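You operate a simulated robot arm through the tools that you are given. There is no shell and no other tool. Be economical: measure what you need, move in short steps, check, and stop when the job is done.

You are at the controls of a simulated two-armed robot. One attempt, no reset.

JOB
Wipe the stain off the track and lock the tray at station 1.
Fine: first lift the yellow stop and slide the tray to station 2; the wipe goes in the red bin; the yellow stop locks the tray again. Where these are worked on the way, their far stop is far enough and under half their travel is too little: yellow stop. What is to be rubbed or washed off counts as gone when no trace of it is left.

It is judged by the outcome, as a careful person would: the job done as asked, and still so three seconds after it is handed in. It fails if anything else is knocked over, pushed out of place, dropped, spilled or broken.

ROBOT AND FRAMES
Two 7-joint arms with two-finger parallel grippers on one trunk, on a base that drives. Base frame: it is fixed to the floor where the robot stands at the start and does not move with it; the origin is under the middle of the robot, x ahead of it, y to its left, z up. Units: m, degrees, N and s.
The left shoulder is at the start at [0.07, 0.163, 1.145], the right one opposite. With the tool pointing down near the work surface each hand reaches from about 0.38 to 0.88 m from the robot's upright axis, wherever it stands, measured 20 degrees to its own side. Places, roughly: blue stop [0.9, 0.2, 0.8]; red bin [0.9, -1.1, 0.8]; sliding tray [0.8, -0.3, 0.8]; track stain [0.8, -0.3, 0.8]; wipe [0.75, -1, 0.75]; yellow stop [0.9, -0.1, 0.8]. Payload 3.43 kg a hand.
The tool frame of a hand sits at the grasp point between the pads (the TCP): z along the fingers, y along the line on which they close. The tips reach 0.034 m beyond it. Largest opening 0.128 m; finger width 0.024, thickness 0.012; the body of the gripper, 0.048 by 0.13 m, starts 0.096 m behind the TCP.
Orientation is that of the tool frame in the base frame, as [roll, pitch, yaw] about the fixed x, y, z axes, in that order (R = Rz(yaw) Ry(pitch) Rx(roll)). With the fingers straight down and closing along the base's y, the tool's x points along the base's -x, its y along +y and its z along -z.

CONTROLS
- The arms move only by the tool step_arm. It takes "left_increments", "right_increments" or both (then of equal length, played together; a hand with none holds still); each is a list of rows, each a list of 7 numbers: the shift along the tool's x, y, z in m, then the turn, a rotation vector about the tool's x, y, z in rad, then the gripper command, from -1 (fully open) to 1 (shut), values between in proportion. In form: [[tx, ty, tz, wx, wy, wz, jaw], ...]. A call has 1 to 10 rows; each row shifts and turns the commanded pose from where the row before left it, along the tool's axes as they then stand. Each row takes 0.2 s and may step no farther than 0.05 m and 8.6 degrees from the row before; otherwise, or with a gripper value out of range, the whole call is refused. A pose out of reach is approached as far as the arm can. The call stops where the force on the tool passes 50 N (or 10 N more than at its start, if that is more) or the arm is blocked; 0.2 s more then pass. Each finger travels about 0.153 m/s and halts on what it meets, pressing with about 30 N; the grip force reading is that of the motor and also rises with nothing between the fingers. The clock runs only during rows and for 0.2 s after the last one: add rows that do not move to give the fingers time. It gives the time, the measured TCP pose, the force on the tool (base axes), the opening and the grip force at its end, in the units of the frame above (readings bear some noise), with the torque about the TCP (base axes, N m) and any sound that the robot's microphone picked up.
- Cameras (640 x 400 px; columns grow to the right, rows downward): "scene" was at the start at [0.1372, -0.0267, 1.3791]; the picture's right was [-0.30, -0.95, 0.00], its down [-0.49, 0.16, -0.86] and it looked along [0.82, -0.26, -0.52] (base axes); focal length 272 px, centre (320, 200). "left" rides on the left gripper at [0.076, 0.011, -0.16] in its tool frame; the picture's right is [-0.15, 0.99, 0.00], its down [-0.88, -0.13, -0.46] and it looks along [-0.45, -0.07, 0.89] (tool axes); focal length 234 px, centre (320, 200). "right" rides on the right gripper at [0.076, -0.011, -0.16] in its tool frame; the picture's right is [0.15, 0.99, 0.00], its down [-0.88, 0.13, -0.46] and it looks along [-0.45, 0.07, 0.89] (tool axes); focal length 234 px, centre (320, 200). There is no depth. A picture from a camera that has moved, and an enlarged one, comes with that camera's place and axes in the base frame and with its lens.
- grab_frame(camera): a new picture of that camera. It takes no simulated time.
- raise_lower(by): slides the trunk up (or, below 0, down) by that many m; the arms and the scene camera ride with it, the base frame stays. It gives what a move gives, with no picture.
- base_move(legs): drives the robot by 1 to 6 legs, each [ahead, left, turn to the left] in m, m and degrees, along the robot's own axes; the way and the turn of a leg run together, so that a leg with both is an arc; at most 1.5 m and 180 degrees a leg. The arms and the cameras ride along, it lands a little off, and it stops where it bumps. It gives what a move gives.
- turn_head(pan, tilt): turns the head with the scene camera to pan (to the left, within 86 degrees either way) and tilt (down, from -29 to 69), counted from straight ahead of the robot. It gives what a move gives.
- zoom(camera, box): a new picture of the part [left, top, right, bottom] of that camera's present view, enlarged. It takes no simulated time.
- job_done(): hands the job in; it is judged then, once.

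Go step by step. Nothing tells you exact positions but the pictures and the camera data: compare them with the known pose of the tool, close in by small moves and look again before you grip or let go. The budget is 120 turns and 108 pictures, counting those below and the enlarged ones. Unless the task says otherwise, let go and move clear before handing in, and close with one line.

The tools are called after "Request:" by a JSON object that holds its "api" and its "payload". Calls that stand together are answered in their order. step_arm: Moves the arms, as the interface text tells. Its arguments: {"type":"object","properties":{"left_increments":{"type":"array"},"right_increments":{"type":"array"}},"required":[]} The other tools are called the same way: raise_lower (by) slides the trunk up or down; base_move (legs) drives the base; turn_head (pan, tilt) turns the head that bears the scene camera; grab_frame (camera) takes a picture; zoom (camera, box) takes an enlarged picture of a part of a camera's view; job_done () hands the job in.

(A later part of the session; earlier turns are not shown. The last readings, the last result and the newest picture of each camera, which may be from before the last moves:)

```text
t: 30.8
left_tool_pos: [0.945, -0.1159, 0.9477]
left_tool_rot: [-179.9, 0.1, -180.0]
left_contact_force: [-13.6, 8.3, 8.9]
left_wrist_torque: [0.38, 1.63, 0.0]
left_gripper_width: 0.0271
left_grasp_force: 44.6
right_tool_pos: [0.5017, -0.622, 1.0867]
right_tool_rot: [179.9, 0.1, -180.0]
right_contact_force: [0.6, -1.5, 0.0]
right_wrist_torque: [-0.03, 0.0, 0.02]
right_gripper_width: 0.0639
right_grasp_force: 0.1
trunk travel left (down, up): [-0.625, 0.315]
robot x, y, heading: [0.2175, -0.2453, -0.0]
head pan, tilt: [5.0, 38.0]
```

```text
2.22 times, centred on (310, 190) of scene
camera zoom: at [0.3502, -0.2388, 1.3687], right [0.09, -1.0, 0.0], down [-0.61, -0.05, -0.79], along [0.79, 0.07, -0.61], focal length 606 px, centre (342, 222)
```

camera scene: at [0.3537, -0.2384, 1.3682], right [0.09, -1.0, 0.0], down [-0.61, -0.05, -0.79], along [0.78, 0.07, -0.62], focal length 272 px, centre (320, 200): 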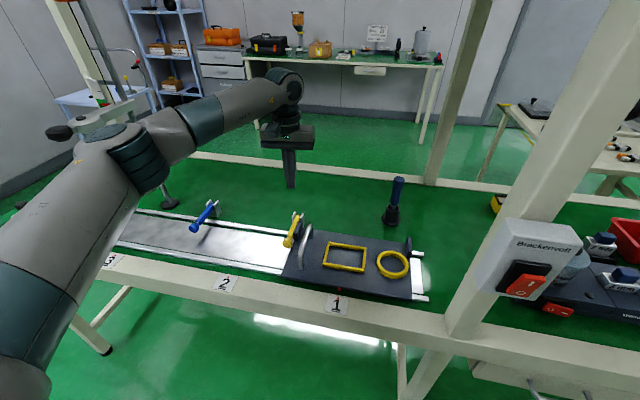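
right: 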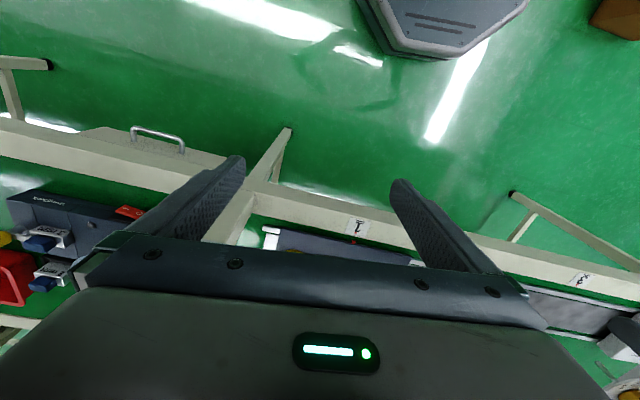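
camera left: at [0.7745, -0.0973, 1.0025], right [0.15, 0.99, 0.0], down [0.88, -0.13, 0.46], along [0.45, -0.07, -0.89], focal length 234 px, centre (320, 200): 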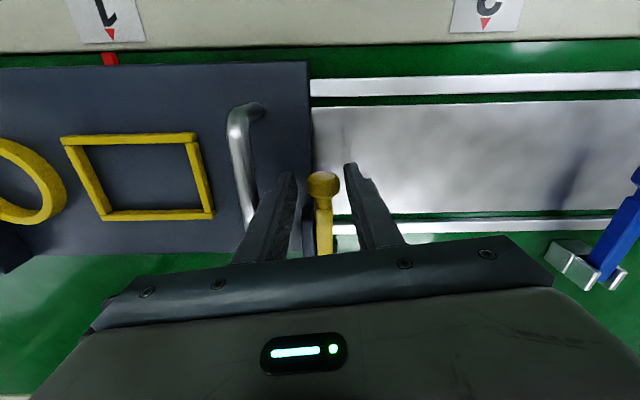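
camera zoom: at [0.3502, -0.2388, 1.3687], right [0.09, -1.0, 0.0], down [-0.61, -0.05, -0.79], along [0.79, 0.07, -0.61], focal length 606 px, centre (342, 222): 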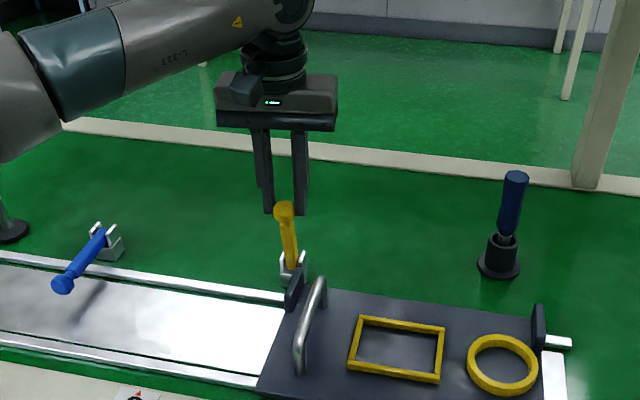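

No hard stop yet at about 83°, and the force is steady at 13 N. I'll continue in small steps.

Request:
{"api": "step_arm", "payload": {"left_increments": [[-0.007, 0.0, 0.001, 0, 0, 0, 1]]}}

Request:
{"api": "step_arm", "payload": {"left_increments": [[-0.007, 0.0, 0.001, 0, 0, 0, 1]]}}

Request:
{"api": "step_arm", "payload": {"left_increments": [[-0.007, 0.0, 0.001, 0, 0, 0, 1]]}}

Request:
{"api": "step_arm", "payload": {"left_increments": [[-0.007, 0.0, 0.001, 0, 0, 0, 1]]}}

Request:
{"api": "zoom", "payload": {"camera": "scene", "box": [230, 100, 390, 280]}}

```text
t: 31.2
left_tool_pos: [0.9523, -0.1171, 0.9481]
left_tool_rot: [-179.9, 0.3, 180.0]
left_contact_force: [-12.4, 7.5, 15.7]
left_wrist_torque: [0.38, 1.56, -0.07]
left_gripper_width: 0.0269
left_grasp_force: 45.0
right_tool_pos: [0.5016, -0.6208, 1.0881]
right_tool_rot: [179.9, 0.1, -180.0]
right_contact_force: [0.8, -0.8, 0.4]
right_wrist_torque: [-0.02, 0.03, 0.04]
right_gripper_width: 0.064
right_grasp_force: 0.1
trunk travel left (down, up): [-0.625, 0.315]
robot x, y, heading: [0.2153, -0.2515, 0.2]
head pan, tilt: [5.0, 38.0]
```

```text
t: 31.6
left_tool_pos: [0.9596, -0.1183, 0.9462]
left_tool_rot: [-180.0, 0.4, 179.9]
left_contact_force: [-10.1, 3.5, 21.5]
left_wrist_torque: [0.17, 1.46, 0.05]
left_gripper_width: 0.0272
left_grasp_force: 45.0
right_tool_pos: [0.5003, -0.6215, 1.0872]
right_tool_rot: [180.0, 0.1, 179.9]
right_contact_force: [-0.2, -1.3, -1.3]
right_wrist_torque: [0.04, -0.03, -0.01]
right_gripper_width: 0.0639
right_grasp_force: 0.1
trunk travel left (down, up): [-0.625, 0.315]
robot x, y, heading: [0.2153, -0.2463, -0.1]
head pan, tilt: [5.0, 38.0]
```

```text
t: 32.0
left_tool_pos: [0.9656, -0.119, 0.9452]
left_tool_rot: [180.0, 0.2, 179.9]
left_contact_force: [-9.1, 0.2, 22.2]
left_wrist_torque: [0.05, 1.44, 0.02]
left_gripper_width: 0.0274
left_grasp_force: 44.3
right_tool_pos: [0.5008, -0.6222, 1.087]
right_tool_rot: [179.8, 0.1, -180.0]
right_contact_force: [0.0, 0.5, 0.2]
right_wrist_torque: [0.02, 0.0, 0.02]
right_gripper_width: 0.0639
right_grasp_force: 0.0
trunk travel left (down, up): [-0.625, 0.315]
robot x, y, heading: [0.2187, -0.248, 0.2]
head pan, tilt: [5.0, 38.0]
```

```text
t: 32.4
left_tool_pos: [0.973, -0.1195, 0.9437]
left_tool_rot: [180.0, 0.1, 180.0]
left_contact_force: [-9.3, -1.5, 20.1]
left_wrist_torque: [-0.05, 1.5, 0.07]
left_gripper_width: 0.0271
left_grasp_force: 45.0
right_tool_pos: [0.5007, -0.6227, 1.0874]
right_tool_rot: [179.7, 0.1, -179.9]
right_contact_force: [0.2, 0.0, 0.5]
right_wrist_torque: [0.03, 0.03, 0.02]
right_gripper_width: 0.0639
right_grasp_force: 0.1
trunk travel left (down, up): [-0.625, 0.315]
robot x, y, heading: [0.2135, -0.2481, -0.0]
head pan, tilt: [5.0, 38.0]
```

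```text
2.22 times, centred on (310, 190) of scene
camera zoom: at [0.3495, -0.2405, 1.3687], right [0.09, -1.0, 0.0], down [-0.61, -0.05, -0.79], along [0.79, 0.07, -0.61], focal length 606 px, centre (342, 222)
```

zoom: 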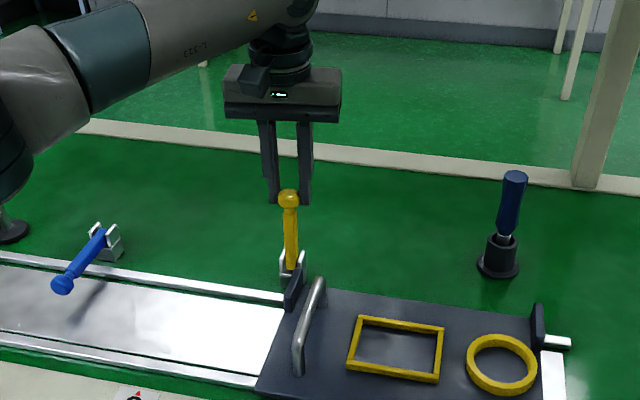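

The lever is now about vertical and still held. I'll push on past centre.

Request:
{"api": "step_arm", "payload": {"left_increments": [[-0.009, 0.0, 0.0015, 0, 0, 0, 1], [-0.009, 0.0, 0.002, 0, 0, 0, 1]]}}

Request:
{"api": "step_arm", "payload": {"left_increments": [[-0.009, 0.0, 0.003, 0, 0, 0, 1], [-0.009, 0.0, 0.004, 0, 0, 0, 1]]}}

Request:
{"api": "zoom", "payload": {"camera": "scene", "box": [230, 100, 390, 280]}}

```text
t: 33.0
left_tool_pos: [0.9857, -0.1221, 0.9397]
left_tool_rot: [-179.9, 0.0, 179.8]
left_contact_force: [-32.4, -9.8, 10.9]
left_wrist_torque: [-0.26, 1.07, 0.11]
left_gripper_width: 0.0268
left_grasp_force: 45.5
right_tool_pos: [0.4982, -0.6235, 1.0868]
right_tool_rot: [179.8, 0.3, -180.0]
right_contact_force: [-0.3, -0.4, -1.0]
right_wrist_torque: [0.01, 0.04, -0.04]
right_gripper_width: 0.064
right_grasp_force: 0.0
trunk travel left (down, up): [-0.625, 0.315]
robot x, y, heading: [0.2134, -0.2458, 0.3]
head pan, tilt: [5.0, 38.0]
```

```text
t: 33.6
left_tool_pos: [1.0094, -0.1171, 0.9321]
left_tool_rot: [180.0, 0.1, -179.9]
left_contact_force: [0.2, -0.7, 1.1]
left_wrist_torque: [0.05, -0.05, -0.01]
left_gripper_width: 0.0001
left_grasp_force: 32.6
right_tool_pos: [0.5017, -0.6219, 1.0871]
right_tool_rot: [179.8, 0.0, -180.0]
right_contact_force: [-0.1, 0.1, 0.0]
right_wrist_torque: [-0.01, -0.03, 0.02]
right_gripper_width: 0.064
right_grasp_force: 0.0
trunk travel left (down, up): [-0.625, 0.315]
robot x, y, heading: [0.2155, -0.2512, 0.2]
head pan, tilt: [5.0, 38.0]
```

```text
2.22 times, centred on (310, 190) of scene
camera zoom: at [0.3515, -0.2399, 1.3685], right [0.09, -1.0, 0.0], down [-0.61, -0.05, -0.79], along [0.79, 0.07, -0.61], focal length 606 px, centre (342, 222)
```

zoom: 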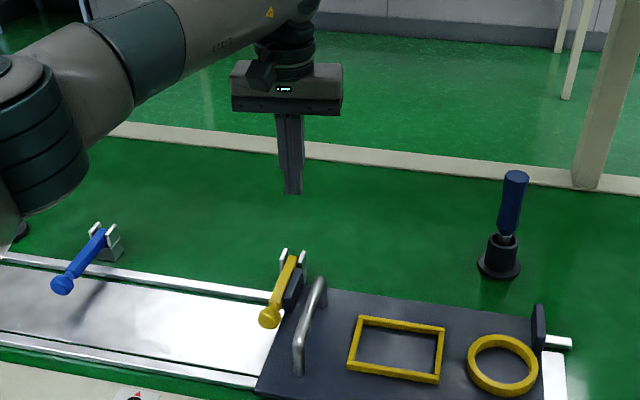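

There is a hard stop at about 95° and a spring brings the lever back, so one hand must hold it up while the other slides the tray. My plan is right hand on the lever and left hand on the handle, so I'll back the left hand out and shift the base left so the right arm clears the post.

Request:
{"api": "step_arm", "payload": {"left_increments": [[0, 0, -0.045, 0, 0, 0, 0.3], [0, 0, -0.045, 0, 0, 0, 0.3], [0.043, 0.02, 0, 0, 0, 0, 0.3], [0.043, 0.02, 0, 0, 0, 0, 0.3], [0.043, 0.02, 0, 0, 0, 0, 0.3], [0.043, 0.02, 0, 0, 0, 0, 0.3], [0.043, 0.02, 0, 0, 0, 0, 0.3], [0.043, 0.02, 0, 0, 0, 0, 0.3]]}}

Request:
{"api": "base_move", "payload": {"legs": [[0, 0.22, 0]]}}

Request:
{"api": "grab_frame", "payload": {"camera": "scene"}}

```text
t: 35.4
left_tool_pos: [0.7551, 0.0081, 1.0197]
left_tool_rot: [180.0, 0.0, -180.0]
left_contact_force: [0.3, 0.5, -0.2]
left_wrist_torque: [-0.05, -0.03, 0.0]
left_gripper_width: 0.045
left_grasp_force: 0.0
right_tool_pos: [0.5027, -0.6203, 1.0883]
right_tool_rot: [-180.0, 0.1, 180.0]
right_contact_force: [-0.5, 0.3, -0.7]
right_wrist_torque: [0.0, 0.01, -0.01]
right_gripper_width: 0.0638
right_grasp_force: 0.0
trunk travel left (down, up): [-0.625, 0.315]
robot x, y, heading: [0.2169, -0.2456, 0.2]
head pan, tilt: [5.0, 38.0]
```

```text
t: 37.1
left_tool_pos: [0.7563, 0.232, 1.0191]
left_tool_rot: [-180.0, 0.1, -180.0]
left_contact_force: [0.0, 0.0, 0.5]
left_wrist_torque: [0.03, 0.02, 0.06]
left_gripper_width: 0.0447
left_grasp_force: 0.0
right_tool_pos: [0.503, -0.3956, 1.0864]
right_tool_rot: [180.0, 0.0, -180.0]
right_contact_force: [-0.7, 0.0, 0.3]
right_wrist_torque: [-0.03, -0.03, -0.01]
right_gripper_width: 0.064
right_grasp_force: 0.0
trunk travel left (down, up): [-0.625, 0.315]
robot x, y, heading: [0.2138, -0.0266, 0.2]
head pan, tilt: [5.0, 38.0]
```

```text
75 pictures are left
camera scene: at [0.3527, -0.0135, 1.3683], right [0.09, -1.0, 0.0], down [-0.61, -0.05, -0.79], along [0.78, 0.07, -0.62], focal length 272 px, centre (320, 200)
```

scene: 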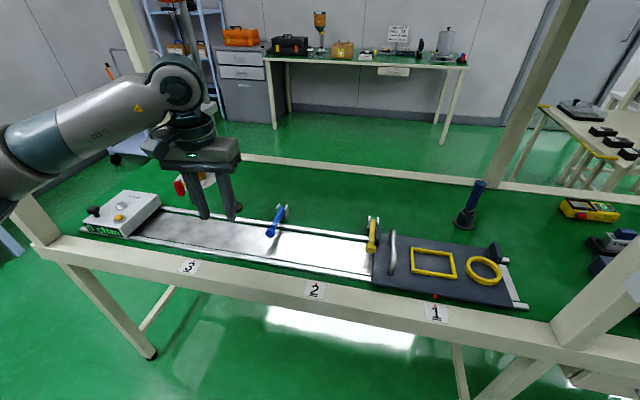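

Clear. I'll bring the right hand over the yellow knob, first sideways, then forward.

Request:
{"api": "step_arm", "payload": {"right_increments": [[0, 0.048, 0, 0, 0, 0, 0.35], [0, 0.048, 0, 0, 0, 0, 0.35], [0, 0.048, 0, 0, 0, 0, 0.35], [0, 0.048, 0, 0, 0, 0, 0.35], [-0.02, 0.04, 0, 0, 0, 0, 0.35], [-0.03, 0.03, 0, 0, 0, 0, 0.35], [-0.04, 0.026, 0, 0, 0, 0, 0.35], [-0.045, 0, 0, 0, 0, 0, 0.35], [-0.045, 0, 0, 0, 0, 0, 0.35]]}}

Request:
{"api": "step_arm", "payload": {"right_increments": [[-0.045, 0, 0, 0, 0, 0, 0.35], [-0.045, 0, 0, 0, 0, 0, 0.35], [-0.045, 0, 0, 0, 0, 0, 0.35], [-0.034, 0, 0, 0, 0, 0, 0.35], [0, 0, 0.04, 0, 0, 0, 0.35], [0, 0, 0.04, 0, 0, 0, 0.35], [0, 0, 0.04, 0, 0, 0, 0.35], [0, 0, 0.04, 0, 0, 0, 0.35]]}}

Request:
{"api": "grab_frame", "payload": {"camera": "right"}}

Request:
{"api": "grab_frame", "payload": {"camera": "scene"}}

```text
t: 39.3
left_tool_pos: [0.7501, 0.0892, 1.0285]
left_tool_rot: [-179.9, 1.1, 171.1]
left_contact_force: [0.0, -0.2, 0.7]
left_wrist_torque: [-0.05, -0.02, -0.01]
left_gripper_width: 0.0451
left_grasp_force: 0.0
right_tool_pos: [0.645, -0.248, 1.114]
right_tool_rot: [-180.0, 1.5, 171.2]
right_contact_force: [-0.3, -0.1, 0.1]
right_wrist_torque: [-0.09, 0.01, 0.02]
right_gripper_width: 0.0416
right_grasp_force: 0.1
right hand out of reach, approached as far as the arm can: row 1, 2
trunk travel left (down, up): [-0.625, 0.315]
robot x, y, heading: [0.1954, -0.0812, -9.0]
head pan, tilt: [5.0, 38.0]
stopped in row 9 (right hand): the arm was blocked; the commanded pose is now the measured one
```

```text
t: 41.3
left_tool_pos: [0.7509, 0.1137, 1.0234]
left_tool_rot: [-178.9, 1.1, 171.4]
left_contact_force: [-0.5, 0.1, -0.1]
left_wrist_torque: [0.04, -0.02, 0.03]
left_gripper_width: 0.045
left_grasp_force: 0.0
right_tool_pos: [0.8293, -0.247, 0.9984]
right_tool_rot: [-178.9, 5.1, 171.8]
right_contact_force: [-0.7, 0.9, 0.7]
right_wrist_torque: [-0.02, -0.04, -0.02]
right_gripper_width: 0.0415
right_grasp_force: 0.1
trunk travel left (down, up): [-0.625, 0.315]
robot x, y, heading: [0.1924, -0.0752, -9.1]
head pan, tilt: [5.0, 38.0]
stopped in row 8 (right hand): the arm was blocked; the commanded pose is now the measured one
```

```text
74 pictures are left
camera right: at [0.7378, -0.2405, 1.1507], right [0.0, 1.0, -0.03], down [0.85, 0.02, 0.53], along [0.53, -0.03, -0.85], focal length 234 px, centre (320, 200)
```

right: 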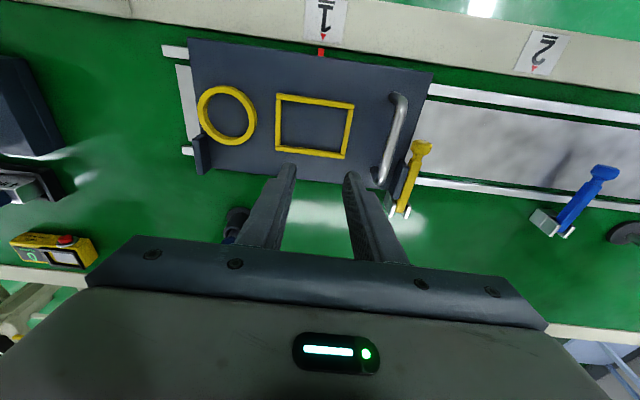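

```text
73 pictures are left
camera scene: at [0.3163, 0.0002, 1.3742], right [-0.07, -1.0, 0.07], down [-0.61, -0.01, -0.79], along [0.79, -0.09, -0.6], focal length 272 px, centre (320, 200)
```

scene: 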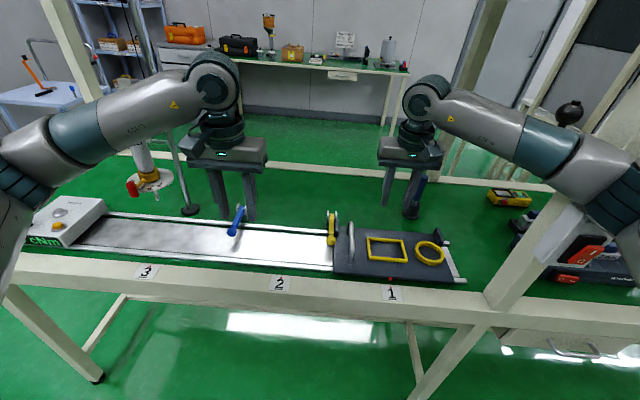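

The right elbow hit the post and turned the base by about 9°. I'll retract the right hand, then move the base further left and straighten up.

Request:
{"api": "step_arm", "payload": {"right_increments": [[0, 0, -0.03, 0, 0, 0, 0.35], [0.03, 0, -0.03, 0, 0, 0, 0.35], [0.045, 0, 0, 0, 0, 0, 0.35], [0.045, 0, 0, 0, 0, 0, 0.35], [0.045, 0, 0, 0, 0, 0, 0.35], [0.045, 0, 0, 0, 0, 0, 0.35]]}}

Request:
{"api": "grab_frame", "payload": {"camera": "scene"}}

Request:
{"api": "turn_head", "payload": {"pan": -45, "tilt": 30}}

Request:
{"api": "grab_frame", "payload": {"camera": "scene"}}

```text
t: 42.7
left_tool_pos: [0.7583, 0.0673, 1.0321]
left_tool_rot: [178.9, 0.6, 171.4]
left_contact_force: [0.2, -2.0, 1.4]
left_wrist_torque: [0.1, 0.08, -0.02]
left_gripper_width: 0.0449
left_grasp_force: 0.0
right_tool_pos: [0.6254, -0.2685, 1.0338]
right_tool_rot: [178.5, 4.4, 170.8]
right_contact_force: [1.0, -2.3, -18.3]
right_wrist_torque: [0.43, -0.03, 0.0]
right_gripper_width: 0.0413
right_grasp_force: 0.0
trunk travel left (down, up): [-0.625, 0.315]
robot x, y, heading: [0.1964, -0.0853, -8.5]
head pan, tilt: [5.0, 38.0]
```

```text
72 pictures are left
camera scene: at [0.3205, -0.0885, 1.3743], right [-0.06, -1.0, 0.01], down [-0.61, 0.03, -0.79], along [0.79, -0.05, -0.61], focal length 272 px, centre (320, 200)
```

scene: 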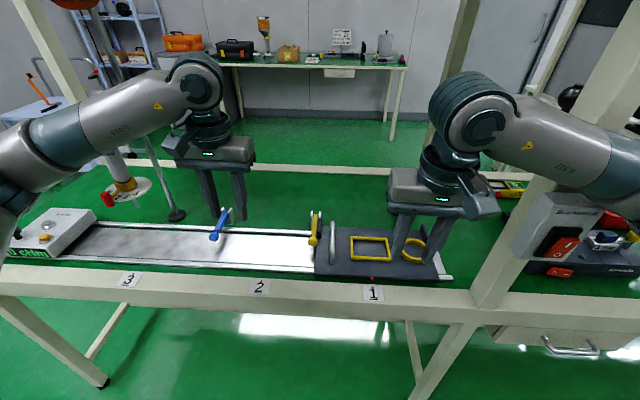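

```text
t: 43.9
left_tool_pos: [0.7591, 0.0632, 1.0209]
left_tool_rot: [179.3, -0.1, 170.3]
left_contact_force: [-0.3, 0.3, -0.4]
left_wrist_torque: [0.0, -0.01, -0.01]
left_gripper_width: 0.0448
left_grasp_force: 0.0
right_tool_pos: [0.615, -0.2691, 1.0178]
right_tool_rot: [179.3, 2.8, 169.9]
right_contact_force: [-0.3, -0.8, 0.4]
right_wrist_torque: [0.02, 0.0, 0.01]
right_gripper_width: 0.0417
right_grasp_force: 0.1
trunk travel left (down, up): [-0.625, 0.315]
robot x, y, heading: [0.1842, -0.0789, -9.9]
head pan, tilt: [-45.0, 30.0]
```

```text
71 pictures are left
camera scene: at [0.2849, -0.1647, 1.3806], right [-0.82, -0.57, 0.0], down [-0.29, 0.41, -0.87], along [0.5, -0.71, -0.5], focal length 272 px, centre (320, 200)
```

scene: 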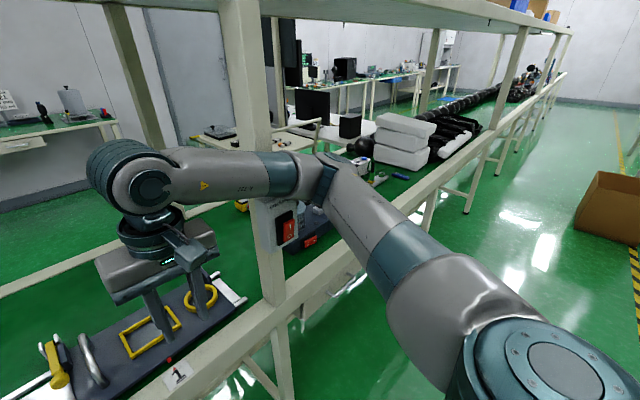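

The switch box looks unharmed, and the forearm lies in front of the post without touching. I'll back off, then move left and straighten.

Request:
{"api": "base_move", "payload": {"legs": [[-0.17, 0, 0], [0, 0.3, 0], [0, 0, 9.9]]}}

Request:
{"api": "turn_head", "payload": {"pan": -15, "tilt": 38}}

Request:
{"api": "grab_frame", "payload": {"camera": "scene"}}

```text
t: 47.7
left_tool_pos: [0.6136, 0.4866, 1.0187]
left_tool_rot: [179.3, -0.2, -179.7]
left_contact_force: [0.0, -0.3, -0.1]
left_wrist_torque: [0.01, -0.02, 0.0]
left_gripper_width: 0.0448
left_grasp_force: 0.1
right_tool_pos: [0.5309, 0.1357, 1.0178]
right_tool_rot: [179.3, 2.7, -179.8]
right_contact_force: [0.4, 0.3, -0.5]
right_wrist_torque: [0.01, -0.01, -0.01]
right_gripper_width: 0.0417
right_grasp_force: 0.0
trunk travel left (down, up): [-0.625, 0.315]
robot x, y, heading: [0.0706, 0.2441, 0.4]
head pan, tilt: [-45.0, 30.0]
```

```text
t: 48.6
left_tool_pos: [0.6137, 0.487, 1.0194]
left_tool_rot: [179.3, -0.2, -179.7]
left_contact_force: [0.3, -0.2, -0.1]
left_wrist_torque: [-0.02, 0.04, -0.02]
left_gripper_width: 0.0449
left_grasp_force: 0.1
right_tool_pos: [0.5298, 0.1348, 1.018]
right_tool_rot: [179.3, 2.8, -179.8]
right_contact_force: [1.2, -0.3, -0.3]
right_wrist_torque: [0.02, -0.01, 0.02]
right_gripper_width: 0.0418
right_grasp_force: 0.1
trunk travel left (down, up): [-0.625, 0.315]
robot x, y, heading: [0.0734, 0.245, 0.2]
head pan, tilt: [-15.0, 38.0]
```

```text
70 pictures are left
camera scene: at [0.2063, 0.2211, 1.3683], right [-0.26, -0.97, 0.0], down [-0.6, 0.16, -0.79], along [0.76, -0.2, -0.62], focal length 272 px, centre (320, 200)
```

scene: 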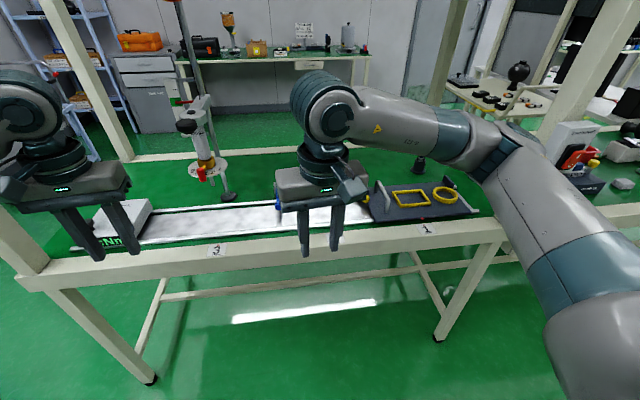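

The arm is clear of everything. I'll settle the base at about (0.2, 0.15) with the right arm staying extended.

Request:
{"api": "base_move", "payload": {"legs": [[0.13, -0.095, 0]]}}

Request:
{"api": "step_arm", "payload": {"right_increments": [[0, 0, 0, 0.0122, 0, 0, 0.3], [-0.03, 0, 0, 0, -0.049, 0, 0.3], [-0.045, -0.02, 0, 0, 0, 0, 0.3], [-0.045, -0.04, 0, 0, 0, 0, 0.3], [-0.045, -0.04, 0, 0, 0, 0, 0.3], [-0.03, -0.04, 0, 0, 0, 0, 0.3]]}}

Request:
{"api": "grab_frame", "payload": {"camera": "scene"}}

```text
t: 50.0
left_tool_pos: [0.7489, 0.3908, 1.0203]
left_tool_rot: [179.3, -0.2, -180.0]
left_contact_force: [0.0, 0.2, -0.1]
left_wrist_torque: [0.01, -0.01, 0.0]
left_gripper_width: 0.0447
left_grasp_force: 0.1
right_tool_pos: [0.663, 0.0396, 1.0177]
right_tool_rot: [179.3, 2.7, 179.9]
right_contact_force: [1.4, -0.1, -0.3]
right_wrist_torque: [0.01, 0.0, 0.02]
right_gripper_width: 0.0413
right_grasp_force: 0.0
trunk travel left (down, up): [-0.625, 0.315]
robot x, y, heading: [0.2017, 0.1517, 0.0]
head pan, tilt: [-15.0, 38.0]
```

```text
refused: row 4 steps farther than a row can; nothing moved
```

```text
69 pictures are left
camera scene: at [0.3402, 0.1266, 1.3683], right [-0.26, -0.97, 0.0], down [-0.59, 0.16, -0.79], along [0.76, -0.2, -0.62], focal length 272 px, centre (320, 200)
```

scene: 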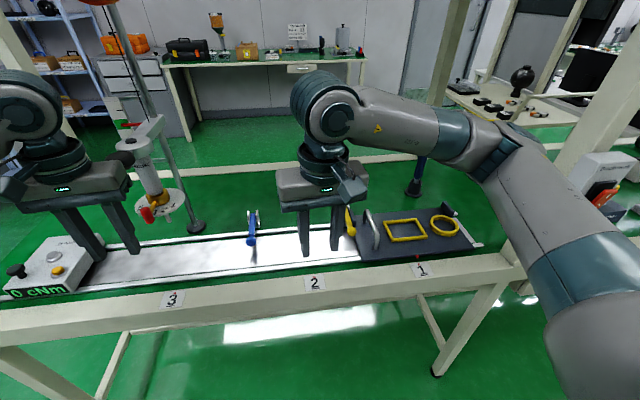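

Request:
{"api": "step_arm", "payload": {"right_increments": [[0, 0, 0, 0.0122, 0.047, 0, 0.3], [-0.038, -0.0296, 0, 0, 0, 0, 0.3], [-0.038, -0.0296, 0, 0, 0, 0, 0.3], [-0.038, -0.0296, 0, 0, 0, 0, 0.3], [-0.038, -0.0296, 0, 0, 0, 0, 0.3], [-0.037, -0.0296, 0, 0, 0, 0, 0.3], [0, 0, 0.045, 0, 0, 0, 0.3], [0, 0, 0.045, 0, 0, 0, 0.3]]}}

Request:
{"api": "grab_frame", "payload": {"camera": "right"}}

Request:
{"api": "grab_frame", "payload": {"camera": "scene"}}

```text
t: 51.9
left_tool_pos: [0.748, 0.3898, 1.0181]
left_tool_rot: [179.2, -0.1, -179.8]
left_contact_force: [0.3, 0.0, 0.8]
left_wrist_torque: [-0.02, 0.0, 0.0]
left_gripper_width: 0.0449
left_grasp_force: 0.0
right_tool_pos: [0.8504, -0.1086, 0.9309]
right_tool_rot: [179.9, 0.0, -180.0]
right_contact_force: [0.0, 0.0, 0.1]
right_wrist_torque: [0.01, 0.02, -0.03]
right_gripper_width: 0.0449
right_grasp_force: 0.0
trunk travel left (down, up): [-0.625, 0.315]
robot x, y, heading: [0.2071, 0.1476, 0.1]
head pan, tilt: [-15.0, 38.0]
```

```text
68 pictures are left
camera right: at [0.7745, -0.1176, 1.0903], right [-0.14, 0.99, 0.0], down [0.88, 0.13, 0.46], along [0.45, 0.07, -0.89], focal length 234 px, centre (320, 200)
```

right: 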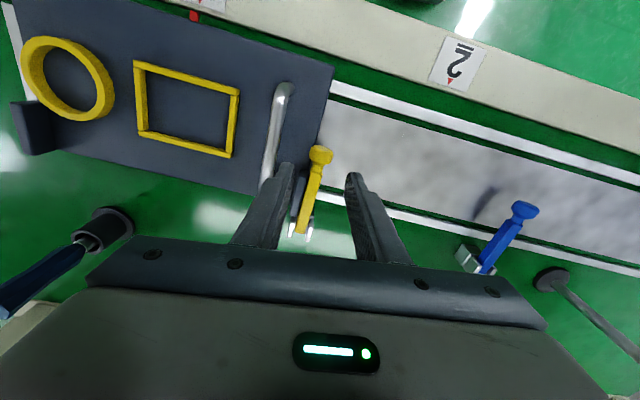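

```text
67 pictures are left
camera scene: at [0.3405, 0.1262, 1.3683], right [-0.26, -0.97, 0.0], down [-0.6, 0.16, -0.79], along [0.76, -0.2, -0.62], focal length 272 px, centre (320, 200)
```

scene: 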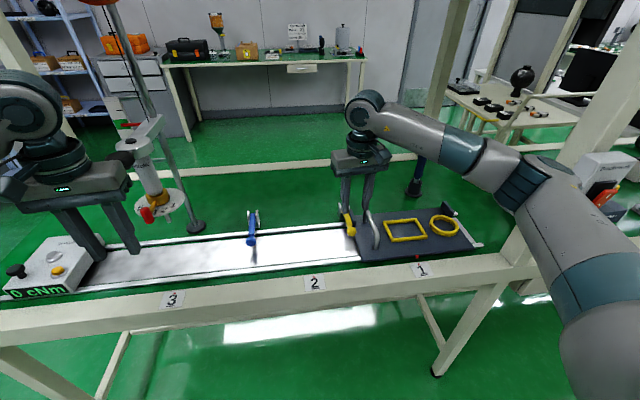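

The knob is centred to within a few mm. I'll go down, grip and lift with the right hand on the arc that worked.

Request:
{"api": "step_arm", "payload": {"right_increments": [[-0.001, 0.002, 0.03, 0, 0, 0, 0.35], [0, 0, 0.03, 0, 0, 0, 0.35], [0, 0, 0.027, 0, 0, 0, 0.35], [0, 0, 0, 0, 0, 0, 0.35], [0, 0, 0, 0, 0, 0, 1], [0, 0, 0, 0, 0, 0, 1], [0, 0, 0, 0, 0, 0, 1]]}}

Request:
{"api": "zoom", "payload": {"camera": "scene", "box": [280, 130, 440, 270]}}

```text
t: 53.5
left_tool_pos: [0.7483, 0.3893, 1.0199]
left_tool_rot: [179.3, -0.2, -179.8]
left_contact_force: [0.4, -0.3, 1.2]
left_wrist_torque: [0.03, -0.01, -0.01]
left_gripper_width: 0.0449
left_grasp_force: 0.1
right_tool_pos: [0.8533, -0.1068, 0.8426]
right_tool_rot: [-179.9, 0.0, 179.9]
right_contact_force: [1.8, -0.6, -2.7]
right_wrist_torque: [-0.02, 0.16, 0.17]
right_gripper_width: 0.0267
right_grasp_force: 44.5
trunk travel left (down, up): [-0.625, 0.315]
robot x, y, heading: [0.2043, 0.1484, 0.2]
head pan, tilt: [-15.0, 38.0]
```

```text
2.86 times, centred on (360, 200) of scene
camera zoom: at [0.3404, 0.1265, 1.3682], right [-0.26, -0.97, 0.0], down [-0.6, 0.16, -0.79], along [0.76, -0.2, -0.62], focal length 778 px, centre (206, 200)
```

zoom: 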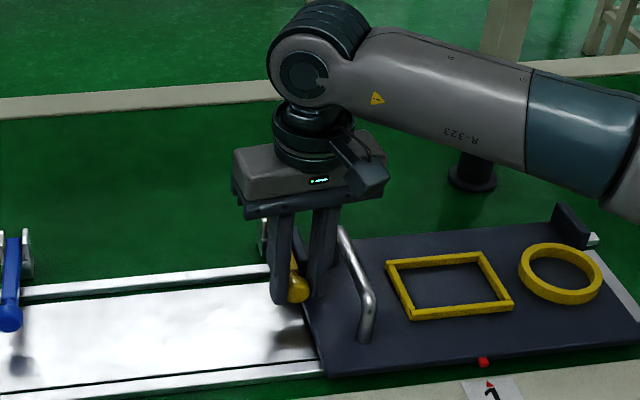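

Request:
{"api": "step_arm", "payload": {"right_increments": [[-0.002, -0.0005, -0.0145, 0, 0, 0, 1], [-0.002, -0.0005, -0.0135, 0, 0, 0, 1], [-0.005, -0.0005, -0.0135, 0, 0, 0, 1], [-0.006, -0.0005, -0.0125, 0, 0, 0, 1], [-0.009, -0.0005, -0.0115, 0, 0, 0, 1], [-0.009, -0.0005, -0.0105, 0, 0, 0, 1], [-0.011, -0.0005, -0.0085, 0, 0, 0, 1], [-0.012, -0.0005, -0.007, 0, 0, 0, 1], [-0.013, -0.0005, -0.005, 0, 0, 0, 1], [-0.012, -0.0015, -0.003, 0, 0, 0, 1]]}}

Request:
{"api": "grab_frame", "payload": {"camera": "scene"}}

```text
t: 55.6
left_tool_pos: [0.7464, 0.3891, 1.0204]
left_tool_rot: [179.3, -0.1, -180.0]
left_contact_force: [-0.3, -0.1, -0.1]
left_wrist_torque: [0.0, -0.01, -0.01]
left_gripper_width: 0.0447
left_grasp_force: 0.0
right_tool_pos: [0.9326, -0.1149, 0.9445]
right_tool_rot: [-180.0, 0.3, 179.7]
right_contact_force: [-15.0, -8.8, 8.4]
right_wrist_torque: [-0.31, 1.59, -0.05]
right_gripper_width: 0.0269
right_grasp_force: 45.0
trunk travel left (down, up): [-0.625, 0.315]
robot x, y, heading: [0.2048, 0.1514, -0.2]
head pan, tilt: [-15.0, 38.0]
```

```text
65 pictures are left
camera scene: at [0.3369, 0.1258, 1.3688], right [-0.26, -0.97, 0.0], down [-0.59, 0.16, -0.79], along [0.76, -0.2, -0.61], focal length 272 px, centre (320, 200)
```

scene: 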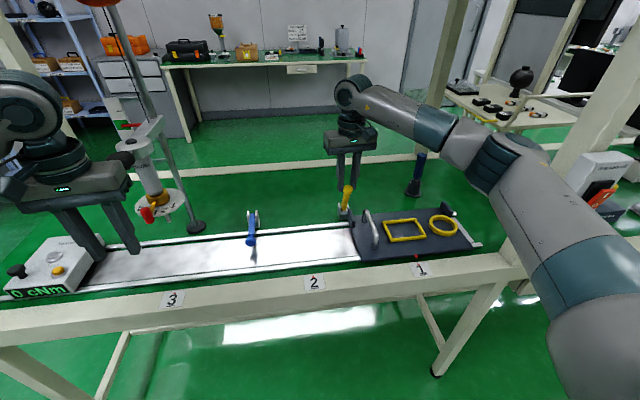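

The right hand holds the lever at about 75°, and the handle is free. I'll tilt the left hand 30° so its wrist leans left, then move it toward the handle.

Request:
{"api": "step_arm", "payload": {"left_increments": [[0, 0, 0, 0.131, 0, 0, 0.1], [0, 0, 0, 0.131, 0, 0, 0.1], [0, 0, 0, 0.131, 0, 0, 0.1], [0, 0, 0, 0.131, 0, 0, 0.1]]}}

Request:
{"api": "step_arm", "payload": {"left_increments": [[-0.0054, -0.0361, 0.0312, 0, 0, 0, 0.1], [-0.0054, -0.0361, 0.0312, 0, 0, 0, 0.1], [-0.0054, -0.0361, 0.0312, 0, 0, 0, 0.1], [-0.0054, -0.0361, 0.0312, 0, 0, 0, 0.1], [-0.0054, -0.0361, 0.0312, 0, 0, 0, 0.1], [-0.0054, -0.0361, 0.0312, 0, 0, 0, 0.1], [-0.0054, -0.0361, 0.0312, 0, 0, 0, 0.1], [-0.0054, -0.0361, 0.0312, 0, 0, 0, 0.1], [-0.0054, -0.0361, 0.0312, 0, 0, 0, 0.1]]}}

Request:
{"api": "grab_frame", "payload": {"camera": "scene"}}

Request:
{"api": "grab_frame", "payload": {"camera": "left"}}

```text
t: 56.6
left_tool_pos: [0.7458, 0.3885, 1.0226]
left_tool_rot: [-150.6, 0.1, -179.9]
left_contact_force: [-0.7, -0.1, 0.5]
left_wrist_torque: [0.0, 0.02, -0.01]
left_gripper_width: 0.0577
left_grasp_force: 0.0
right_tool_pos: [0.934, -0.1135, 0.9444]
right_tool_rot: [-180.0, 0.4, 179.7]
right_contact_force: [-6.7, -17.9, 19.1]
right_wrist_torque: [-0.82, 0.23, 0.13]
right_gripper_width: 0.027
right_grasp_force: 44.9
trunk travel left (down, up): [-0.625, 0.315]
robot x, y, heading: [0.2036, 0.1494, -0.2]
head pan, tilt: [-15.0, 38.0]
```

```text
t: 58.6
left_tool_pos: [0.7955, -0.0345, 0.9378]
left_tool_rot: [-150.8, 0.0, -180.0]
left_contact_force: [0.9, 1.0, 0.1]
left_wrist_torque: [0.02, 0.0, -0.01]
left_gripper_width: 0.0574
left_grasp_force: 0.0
right_tool_pos: [0.9314, -0.1152, 0.9438]
right_tool_rot: [179.8, 0.3, 179.9]
right_contact_force: [-3.6, -24.6, 23.6]
right_wrist_torque: [-0.66, -0.52, 0.35]
right_gripper_width: 0.0268
right_grasp_force: 45.1
trunk travel left (down, up): [-0.625, 0.315]
robot x, y, heading: [0.2073, 0.1528, -0.1]
head pan, tilt: [-15.0, 38.0]
```

```text
64 pictures are left
camera scene: at [0.3358, 0.1228, 1.3687], right [-0.26, -0.97, 0.0], down [-0.59, 0.16, -0.79], along [0.76, -0.2, -0.61], focal length 272 px, centre (320, 200)
```

scene: 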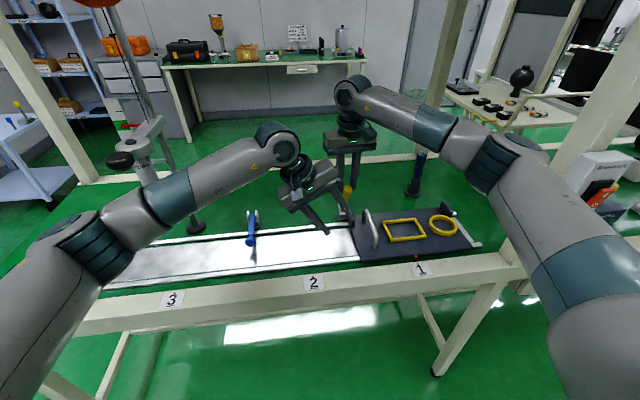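

```text
63 pictures are left
camera left: at [0.7194, 0.0524, 1.071], right [0.14, 0.86, -0.48], down [0.88, 0.11, 0.46], along [0.45, -0.49, -0.74], focal length 234 px, centre (320, 200)
```

left: 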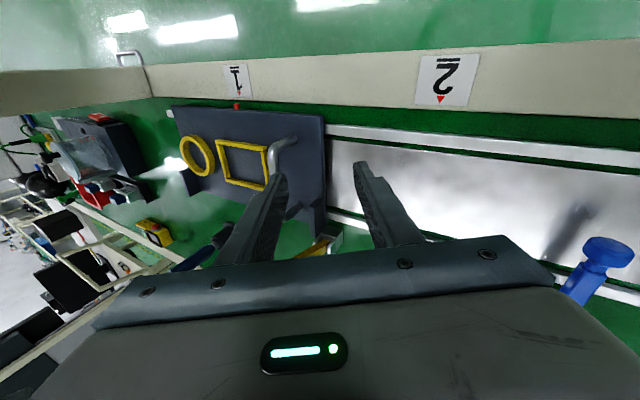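

Request:
{"api": "zoom", "payload": {"camera": "left", "box": [160, 90, 360, 215]}}

Request:
{"api": "zoom", "payload": {"camera": "scene", "box": [290, 150, 450, 250]}}

```text
3.20 times, centred on (260, 152) of left
camera zoom: at [0.7194, 0.0524, 1.071], right [0.14, 0.86, -0.48], down [0.88, 0.11, 0.46], along [0.45, -0.49, -0.74], focal length 749 px, centre (512, 352)
```

zoom: 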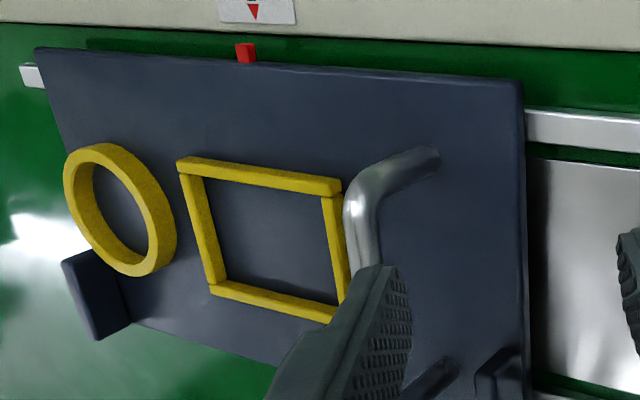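

```text
4.00 times, centred on (370, 200) of scene
camera zoom: at [0.3358, 0.1228, 1.3687], right [-0.26, -0.97, 0.0], down [-0.59, 0.16, -0.79], along [0.76, -0.2, -0.61], focal length 1090 px, centre (120, 200)
```

zoom: 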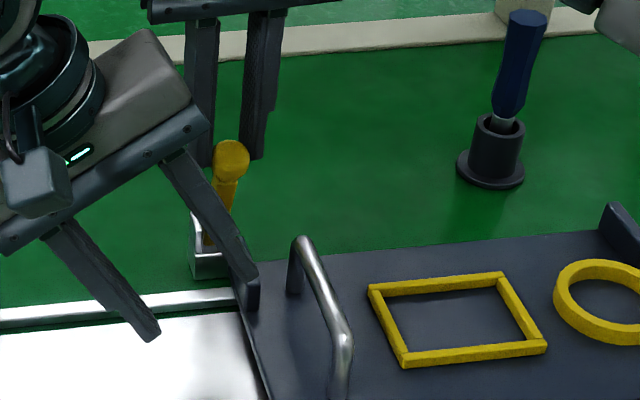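

The handle bar's top is at z ≈ 0.857, y ≈ -0.148. The knob sits near the tips of the right fingers, so I'll first deepen that grip a little.

Request:
{"api": "step_arm", "payload": {"right_increments": [[-0.004, -0.002, 0.004, 0, 0, 0, 1], [-0.004, -0.002, 0.004, 0, 0, 0, 1], [0, 0, 0.003, 0, 0, 0, 1]]}}

Request:
{"api": "zoom", "payload": {"camera": "scene", "box": [290, 120, 450, 250]}}

```text
t: 59.5
left_tool_pos: [0.7954, -0.0318, 0.9368]
left_tool_rot: [-150.7, -0.1, -179.9]
left_contact_force: [-0.6, -0.2, 0.5]
left_wrist_torque: [0.0, 0.06, -0.02]
left_gripper_width: 0.0577
left_grasp_force: 0.1
right_tool_pos: [0.9406, -0.1152, 0.931]
right_tool_rot: [179.9, 0.2, -180.0]
right_contact_force: [-10.8, -6.2, 23.8]
right_wrist_torque: [-0.48, 0.83, -0.16]
right_gripper_width: 0.0157
right_grasp_force: 45.4
trunk travel left (down, up): [-0.625, 0.315]
robot x, y, heading: [0.2044, 0.1446, -0.0]
head pan, tilt: [-15.0, 38.0]
```

```text
3.08 times, centred on (370, 185) of scene
camera zoom: at [0.3372, 0.1269, 1.3684], right [-0.26, -0.97, 0.0], down [-0.59, 0.16, -0.79], along [0.76, -0.2, -0.61], focal length 838 px, centre (166, 246)
```

zoom: 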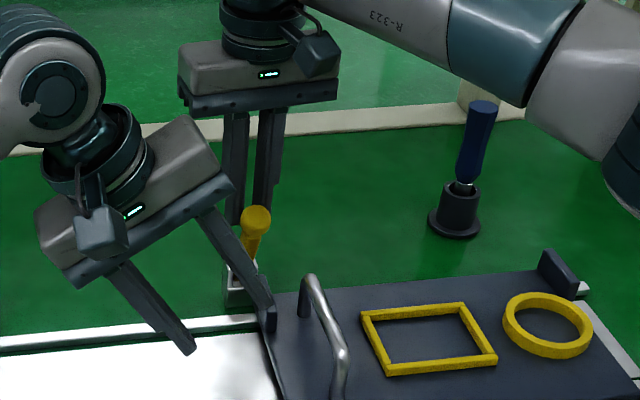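

The right fingers have slid onto the lever's stem (16 mm), just behind the knob, which holds better. I'll raise the lever a little more and bring the left hand to a pre-grasp point above the handle.

Request:
{"api": "step_arm", "payload": {"right_increments": [[-0.006, 0, 0, 0, 0, 0, 1], [-0.006, 0, 0, 0, 0, 0, 1], [0, 0, 0, 0, 0, 0, 1]], "left_increments": [[-0.0073, -0.0306, 0.0252, 0, 0, 0, 0.1], [-0.0073, -0.0306, 0.0252, 0, 0, 0, 0.1], [0, 0, 0, 0, 0, 0, 0.1]]}}

Request:
{"api": "zoom", "payload": {"camera": "scene", "box": [270, 110, 430, 250]}}

Request:
{"api": "grab_frame", "payload": {"camera": "left"}}

```text
t: 60.2
left_tool_pos: [0.813, -0.1075, 0.9229]
left_tool_rot: [-150.6, 0.0, -179.9]
left_contact_force: [-0.2, -0.1, -0.1]
left_wrist_torque: [-0.03, 0.0, 0.02]
left_gripper_width: 0.0575
left_grasp_force: 0.0
right_tool_pos: [0.9547, -0.1185, 0.9307]
right_tool_rot: [-180.0, 0.3, 179.9]
right_contact_force: [-0.9, -0.6, 1.4]
right_wrist_torque: [0.02, -0.01, 0.03]
right_gripper_width: 0.0
right_grasp_force: 33.0
trunk travel left (down, up): [-0.625, 0.315]
robot x, y, heading: [0.2074, 0.1508, 0.1]
head pan, tilt: [-15.0, 38.0]
```

```text
2.86 times, centred on (350, 180) of scene
camera zoom: at [0.3388, 0.1268, 1.3683], right [-0.26, -0.97, 0.0], down [-0.59, 0.16, -0.79], along [0.76, -0.2, -0.61], focal length 778 px, centre (234, 257)
```

zoom: 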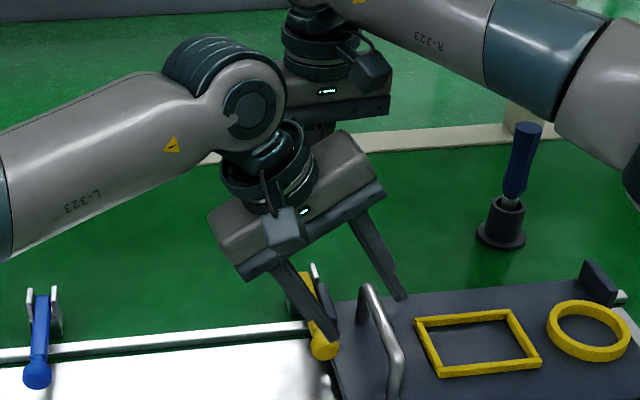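

```text
58 pictures are left
camera left: at [0.7363, -0.0211, 1.0561], right [0.14, 0.86, -0.49], down [0.88, 0.11, 0.46], along [0.45, -0.49, -0.74], focal length 234 px, centre (320, 200)
```

left: 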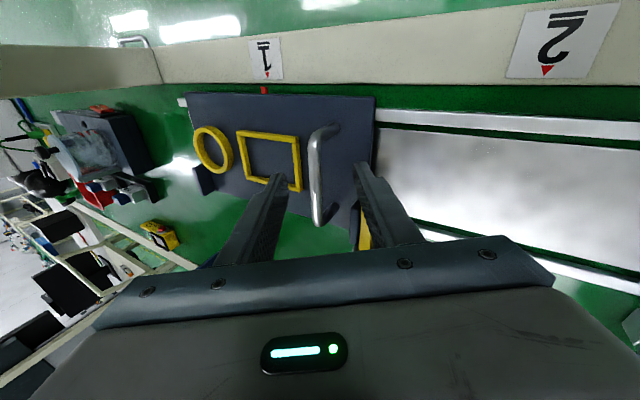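

The lever slipped out again; re-measuring gives a swing radius of only about 0.094 m, so I had been rising too far. I'll move the left hand aside and regrip lower and on the right radius.

Request:
{"api": "step_arm", "payload": {"left_increments": [[0, 0.0349, -0.0196, 0, 0, 0, 0.1], [0, 0.0349, -0.0196, 0, 0, 0, 0.1], [0, 0.0349, -0.0196, 0, 0, 0, 0.1], [0, 0.0349, -0.0196, 0, 0, 0, 0.1]], "right_increments": [[0, 0, -0.02, 0, 0, 0, 0.35], [0, 0, 0, 0, 0, 0, 0.35], [0.01, 0, 0, 0, 0, 0, 0.35], [0.01, 0, 0, 0, 0, 0, 0.35]]}}

Request:
{"api": "step_arm", "payload": {"right_increments": [[0.041, 0.005, 0, 0, 0, 0, 0.35], [0.041, 0.006, 0, 0, 0, 0, 0.35], [0, 0, 0.04, 0, 0, 0, 0.35], [0, 0, 0.04, 0, 0, 0, 0.35], [0, 0, 0.03, 0, 0, 0, 0.35], [0, 0, 0, 0, 0, 0, 0.35]]}}

Request:
{"api": "grab_frame", "payload": {"camera": "right"}}

```text
t: 61.2
left_tool_pos: [0.811, 0.0535, 0.9192]
left_tool_rot: [-150.6, -0.2, -179.9]
left_contact_force: [0.0, -0.2, -0.3]
left_wrist_torque: [-0.05, 0.01, 0.03]
left_gripper_width: 0.0574
left_grasp_force: 0.0
right_tool_pos: [0.9332, -0.118, 0.9498]
right_tool_rot: [180.0, 0.1, 180.0]
right_contact_force: [0.2, -0.8, 0.3]
right_wrist_torque: [0.0, -0.01, -0.01]
right_gripper_width: 0.0415
right_grasp_force: 0.1
trunk travel left (down, up): [-0.625, 0.315]
robot x, y, heading: [0.2046, 0.1474, 0.1]
head pan, tilt: [-15.0, 38.0]
```

```text
t: 62.6
left_tool_pos: [0.8108, 0.0517, 0.9196]
left_tool_rot: [-150.6, -0.2, -179.9]
left_contact_force: [0.7, -0.2, 1.1]
left_wrist_torque: [-0.03, -0.02, 0.01]
left_gripper_width: 0.0576
left_grasp_force: 0.1
right_tool_pos: [0.8517, -0.1121, 0.8424]
right_tool_rot: [-179.9, 0.1, 179.8]
right_contact_force: [-0.4, -0.4, 0.0]
right_wrist_torque: [0.02, -0.01, -0.01]
right_gripper_width: 0.0414
right_grasp_force: 0.1
trunk travel left (down, up): [-0.625, 0.315]
robot x, y, heading: [0.2021, 0.1475, -0.1]
head pan, tilt: [-15.0, 38.0]
```

```text
57 pictures are left
camera right: at [0.7767, -0.1211, 1.0008], right [-0.14, 0.99, 0.0], down [0.88, 0.13, 0.46], along [0.45, 0.07, -0.89], focal length 234 px, centre (320, 200)
```

right: 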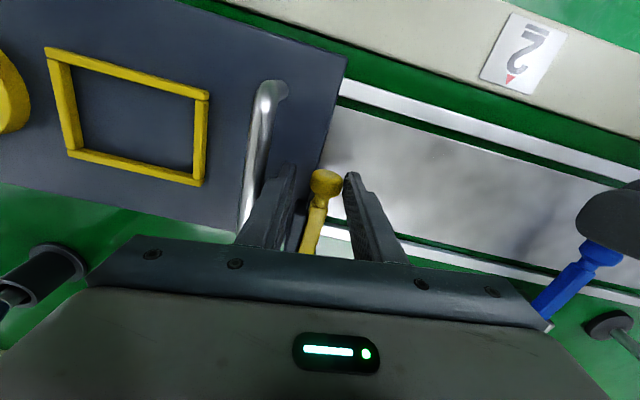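

Request:
{"api": "step_arm", "payload": {"right_increments": [[-0.001, 0.004, 0.003, 0, 0, 0, 0.35], [0, 0, 0, 0, 0, 0, 1], [0, 0, 0, 0, 0, 0, 1], [0, 0, 0, 0, 0, 0, 1]]}}

Request:
{"api": "step_arm", "payload": {"right_increments": [[-0.0007, -0.0006, -0.0115, 0, 0, 0, 1], [-0.0021, -0.0006, -0.0113, 0, 0, 0, 1], [-0.0034, -0.0006, -0.011, 0, 0, 0, 1], [-0.0048, -0.0006, -0.0104, 0, 0, 0, 1], [-0.006, -0.0006, -0.0098, 0, 0, 0, 1], [-0.0071, -0.0006, -0.009, 0, 0, 0, 1], [-0.0082, -0.0006, -0.008, 0, 0, 0, 1], [-0.0091, -0.0006, -0.007, 0, 0, 0, 1], [-0.0099, -0.0006, -0.0059, 0, 0, 0, 1], [-0.0105, -0.0006, -0.0045, 0, 0, 0, 1]]}}

Request:
{"api": "zoom", "payload": {"camera": "scene", "box": [270, 110, 430, 250]}}

```text
t: 63.6
left_tool_pos: [0.8118, 0.0517, 0.9193]
left_tool_rot: [-150.6, -0.2, -180.0]
left_contact_force: [-0.3, -0.7, 0.0]
left_wrist_torque: [-0.03, 0.02, -0.03]
left_gripper_width: 0.0576
left_grasp_force: 0.0
right_tool_pos: [0.8547, -0.1071, 0.8386]
right_tool_rot: [180.0, 0.0, 179.8]
right_contact_force: [0.3, -3.8, -0.3]
right_wrist_torque: [-0.07, 0.11, 0.14]
right_gripper_width: 0.0266
right_grasp_force: 44.7
trunk travel left (down, up): [-0.625, 0.315]
robot x, y, heading: [0.2112, 0.1487, 0.0]
head pan, tilt: [-15.0, 38.0]
```

```text
t: 65.8
left_tool_pos: [0.8091, 0.0507, 0.9205]
left_tool_rot: [-150.7, 0.0, -179.8]
left_contact_force: [0.1, 0.0, 0.1]
left_wrist_torque: [0.02, 0.01, -0.03]
left_gripper_width: 0.0578
left_grasp_force: 0.1
right_tool_pos: [0.913, -0.1119, 0.9271]
right_tool_rot: [179.9, 0.2, 179.7]
right_contact_force: [-18.5, -16.5, 9.9]
right_wrist_torque: [-0.38, 1.36, 0.17]
right_gripper_width: 0.0268
right_grasp_force: 45.2
trunk travel left (down, up): [-0.625, 0.315]
robot x, y, heading: [0.2023, 0.1458, -0.0]
head pan, tilt: [-15.0, 38.0]
```

```text
2.86 times, centred on (350, 180) of scene
camera zoom: at [0.3363, 0.1249, 1.3688], right [-0.26, -0.97, 0.0], down [-0.59, 0.16, -0.79], along [0.76, -0.2, -0.61], focal length 778 px, centre (234, 257)
```

zoom: 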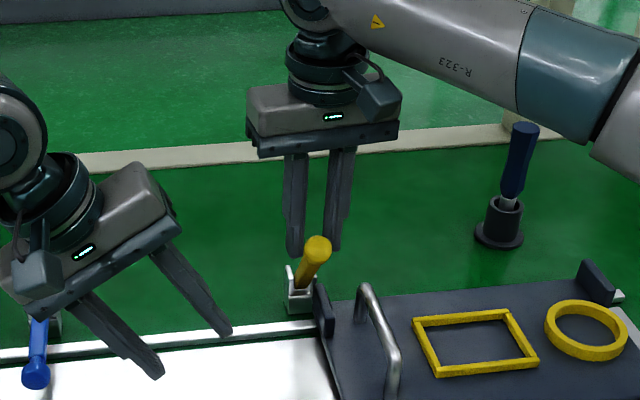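

The lever is held at about 70°. Now the left hand goes back to the handle.

Request:
{"api": "step_arm", "payload": {"left_increments": [[-0.0007, -0.0343, 0.0185, 0, 0, 0, 0.1], [-0.0007, -0.0343, 0.0185, 0, 0, 0, 0.1], [-0.0007, -0.0343, 0.0185, 0, 0, 0, 0.1], [-0.0007, -0.0343, 0.0185, 0, 0, 0, 0.1], [0, 0, 0.03, 0, 0, 0, 0.1], [0, 0, 0.03, 0, 0, 0, 0.1], [0, 0, 0, 0, 0, 0, 0.1]]}}

Request:
{"api": "grab_frame", "payload": {"camera": "left"}}

Request:
{"api": "zoom", "payload": {"camera": "scene", "box": [270, 110, 430, 250]}}

```text
t: 67.5
left_tool_pos: [0.8125, -0.1364, 0.8705]
left_tool_rot: [-150.8, 0.1, -179.9]
left_contact_force: [0.3, -0.2, 1.0]
left_wrist_torque: [-0.03, -0.01, -0.02]
left_gripper_width: 0.0573
left_grasp_force: 0.2
right_tool_pos: [0.9138, -0.1109, 0.927]
right_tool_rot: [179.9, 0.3, 179.7]
right_contact_force: [-8.6, -24.4, 22.9]
right_wrist_torque: [-0.7, -0.4, 0.35]
right_gripper_width: 0.0267
right_grasp_force: 45.8
trunk travel left (down, up): [-0.625, 0.315]
robot x, y, heading: [0.2032, 0.1484, -0.2]
head pan, tilt: [-15.0, 38.0]
```

```text
55 pictures are left
camera left: at [0.7362, -0.0487, 1.0047], right [0.15, 0.86, -0.48], down [0.88, 0.11, 0.46], along [0.45, -0.49, -0.74], focal length 234 px, centre (320, 200)
```

left: 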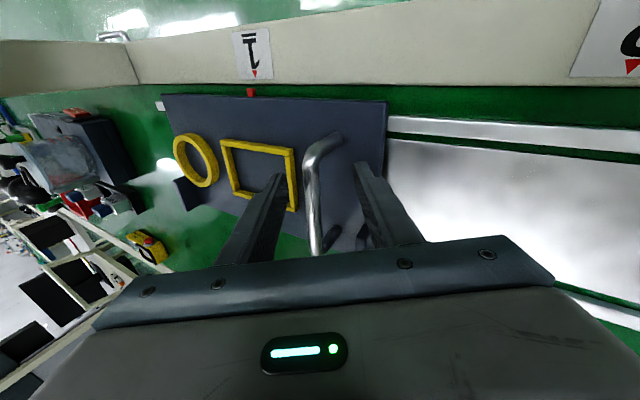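

```text
2.86 times, centred on (350, 180) of scene
camera zoom: at [0.3358, 0.124, 1.3688], right [-0.26, -0.97, 0.0], down [-0.59, 0.16, -0.79], along [0.76, -0.2, -0.61], focal length 778 px, centre (234, 257)
```

zoom: 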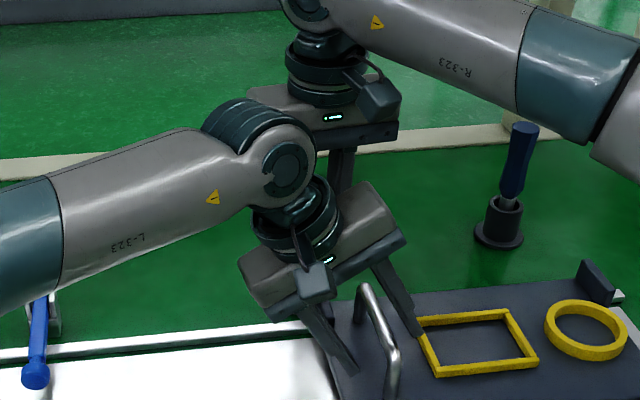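

The handle is between the left fingers and the right hand still holds the lever. I'll close on the handle.

Request:
{"api": "step_arm", "payload": {"left_increments": [[0, 0, 0.006, 0, 0, 0, 0.3], [0, 0, 0, 0, 0, 0, 1], [0, 0, 0, 0, 0, 0, 1], [0, 0, 0, 0, 0, 0, 1]]}}

```text
t: 68.5
left_tool_pos: [0.8143, -0.1394, 0.8694]
left_tool_rot: [-150.8, 0.1, 179.9]
left_contact_force: [2.8, -0.8, 15.2]
left_wrist_torque: [-0.18, -0.55, -1.22]
left_gripper_width: 0.0162
left_grasp_force: 45.3
right_tool_pos: [0.9127, -0.1116, 0.925]
right_tool_rot: [179.9, 0.3, 179.8]
right_contact_force: [-4.1, -28.0, 19.1]
right_wrist_torque: [-0.68, -0.76, 0.4]
right_gripper_width: 0.0268
right_grasp_force: 44.9
trunk travel left (down, up): [-0.625, 0.315]
robot x, y, heading: [0.2065, 0.1497, -0.0]
head pan, tilt: [-15.0, 38.0]
```

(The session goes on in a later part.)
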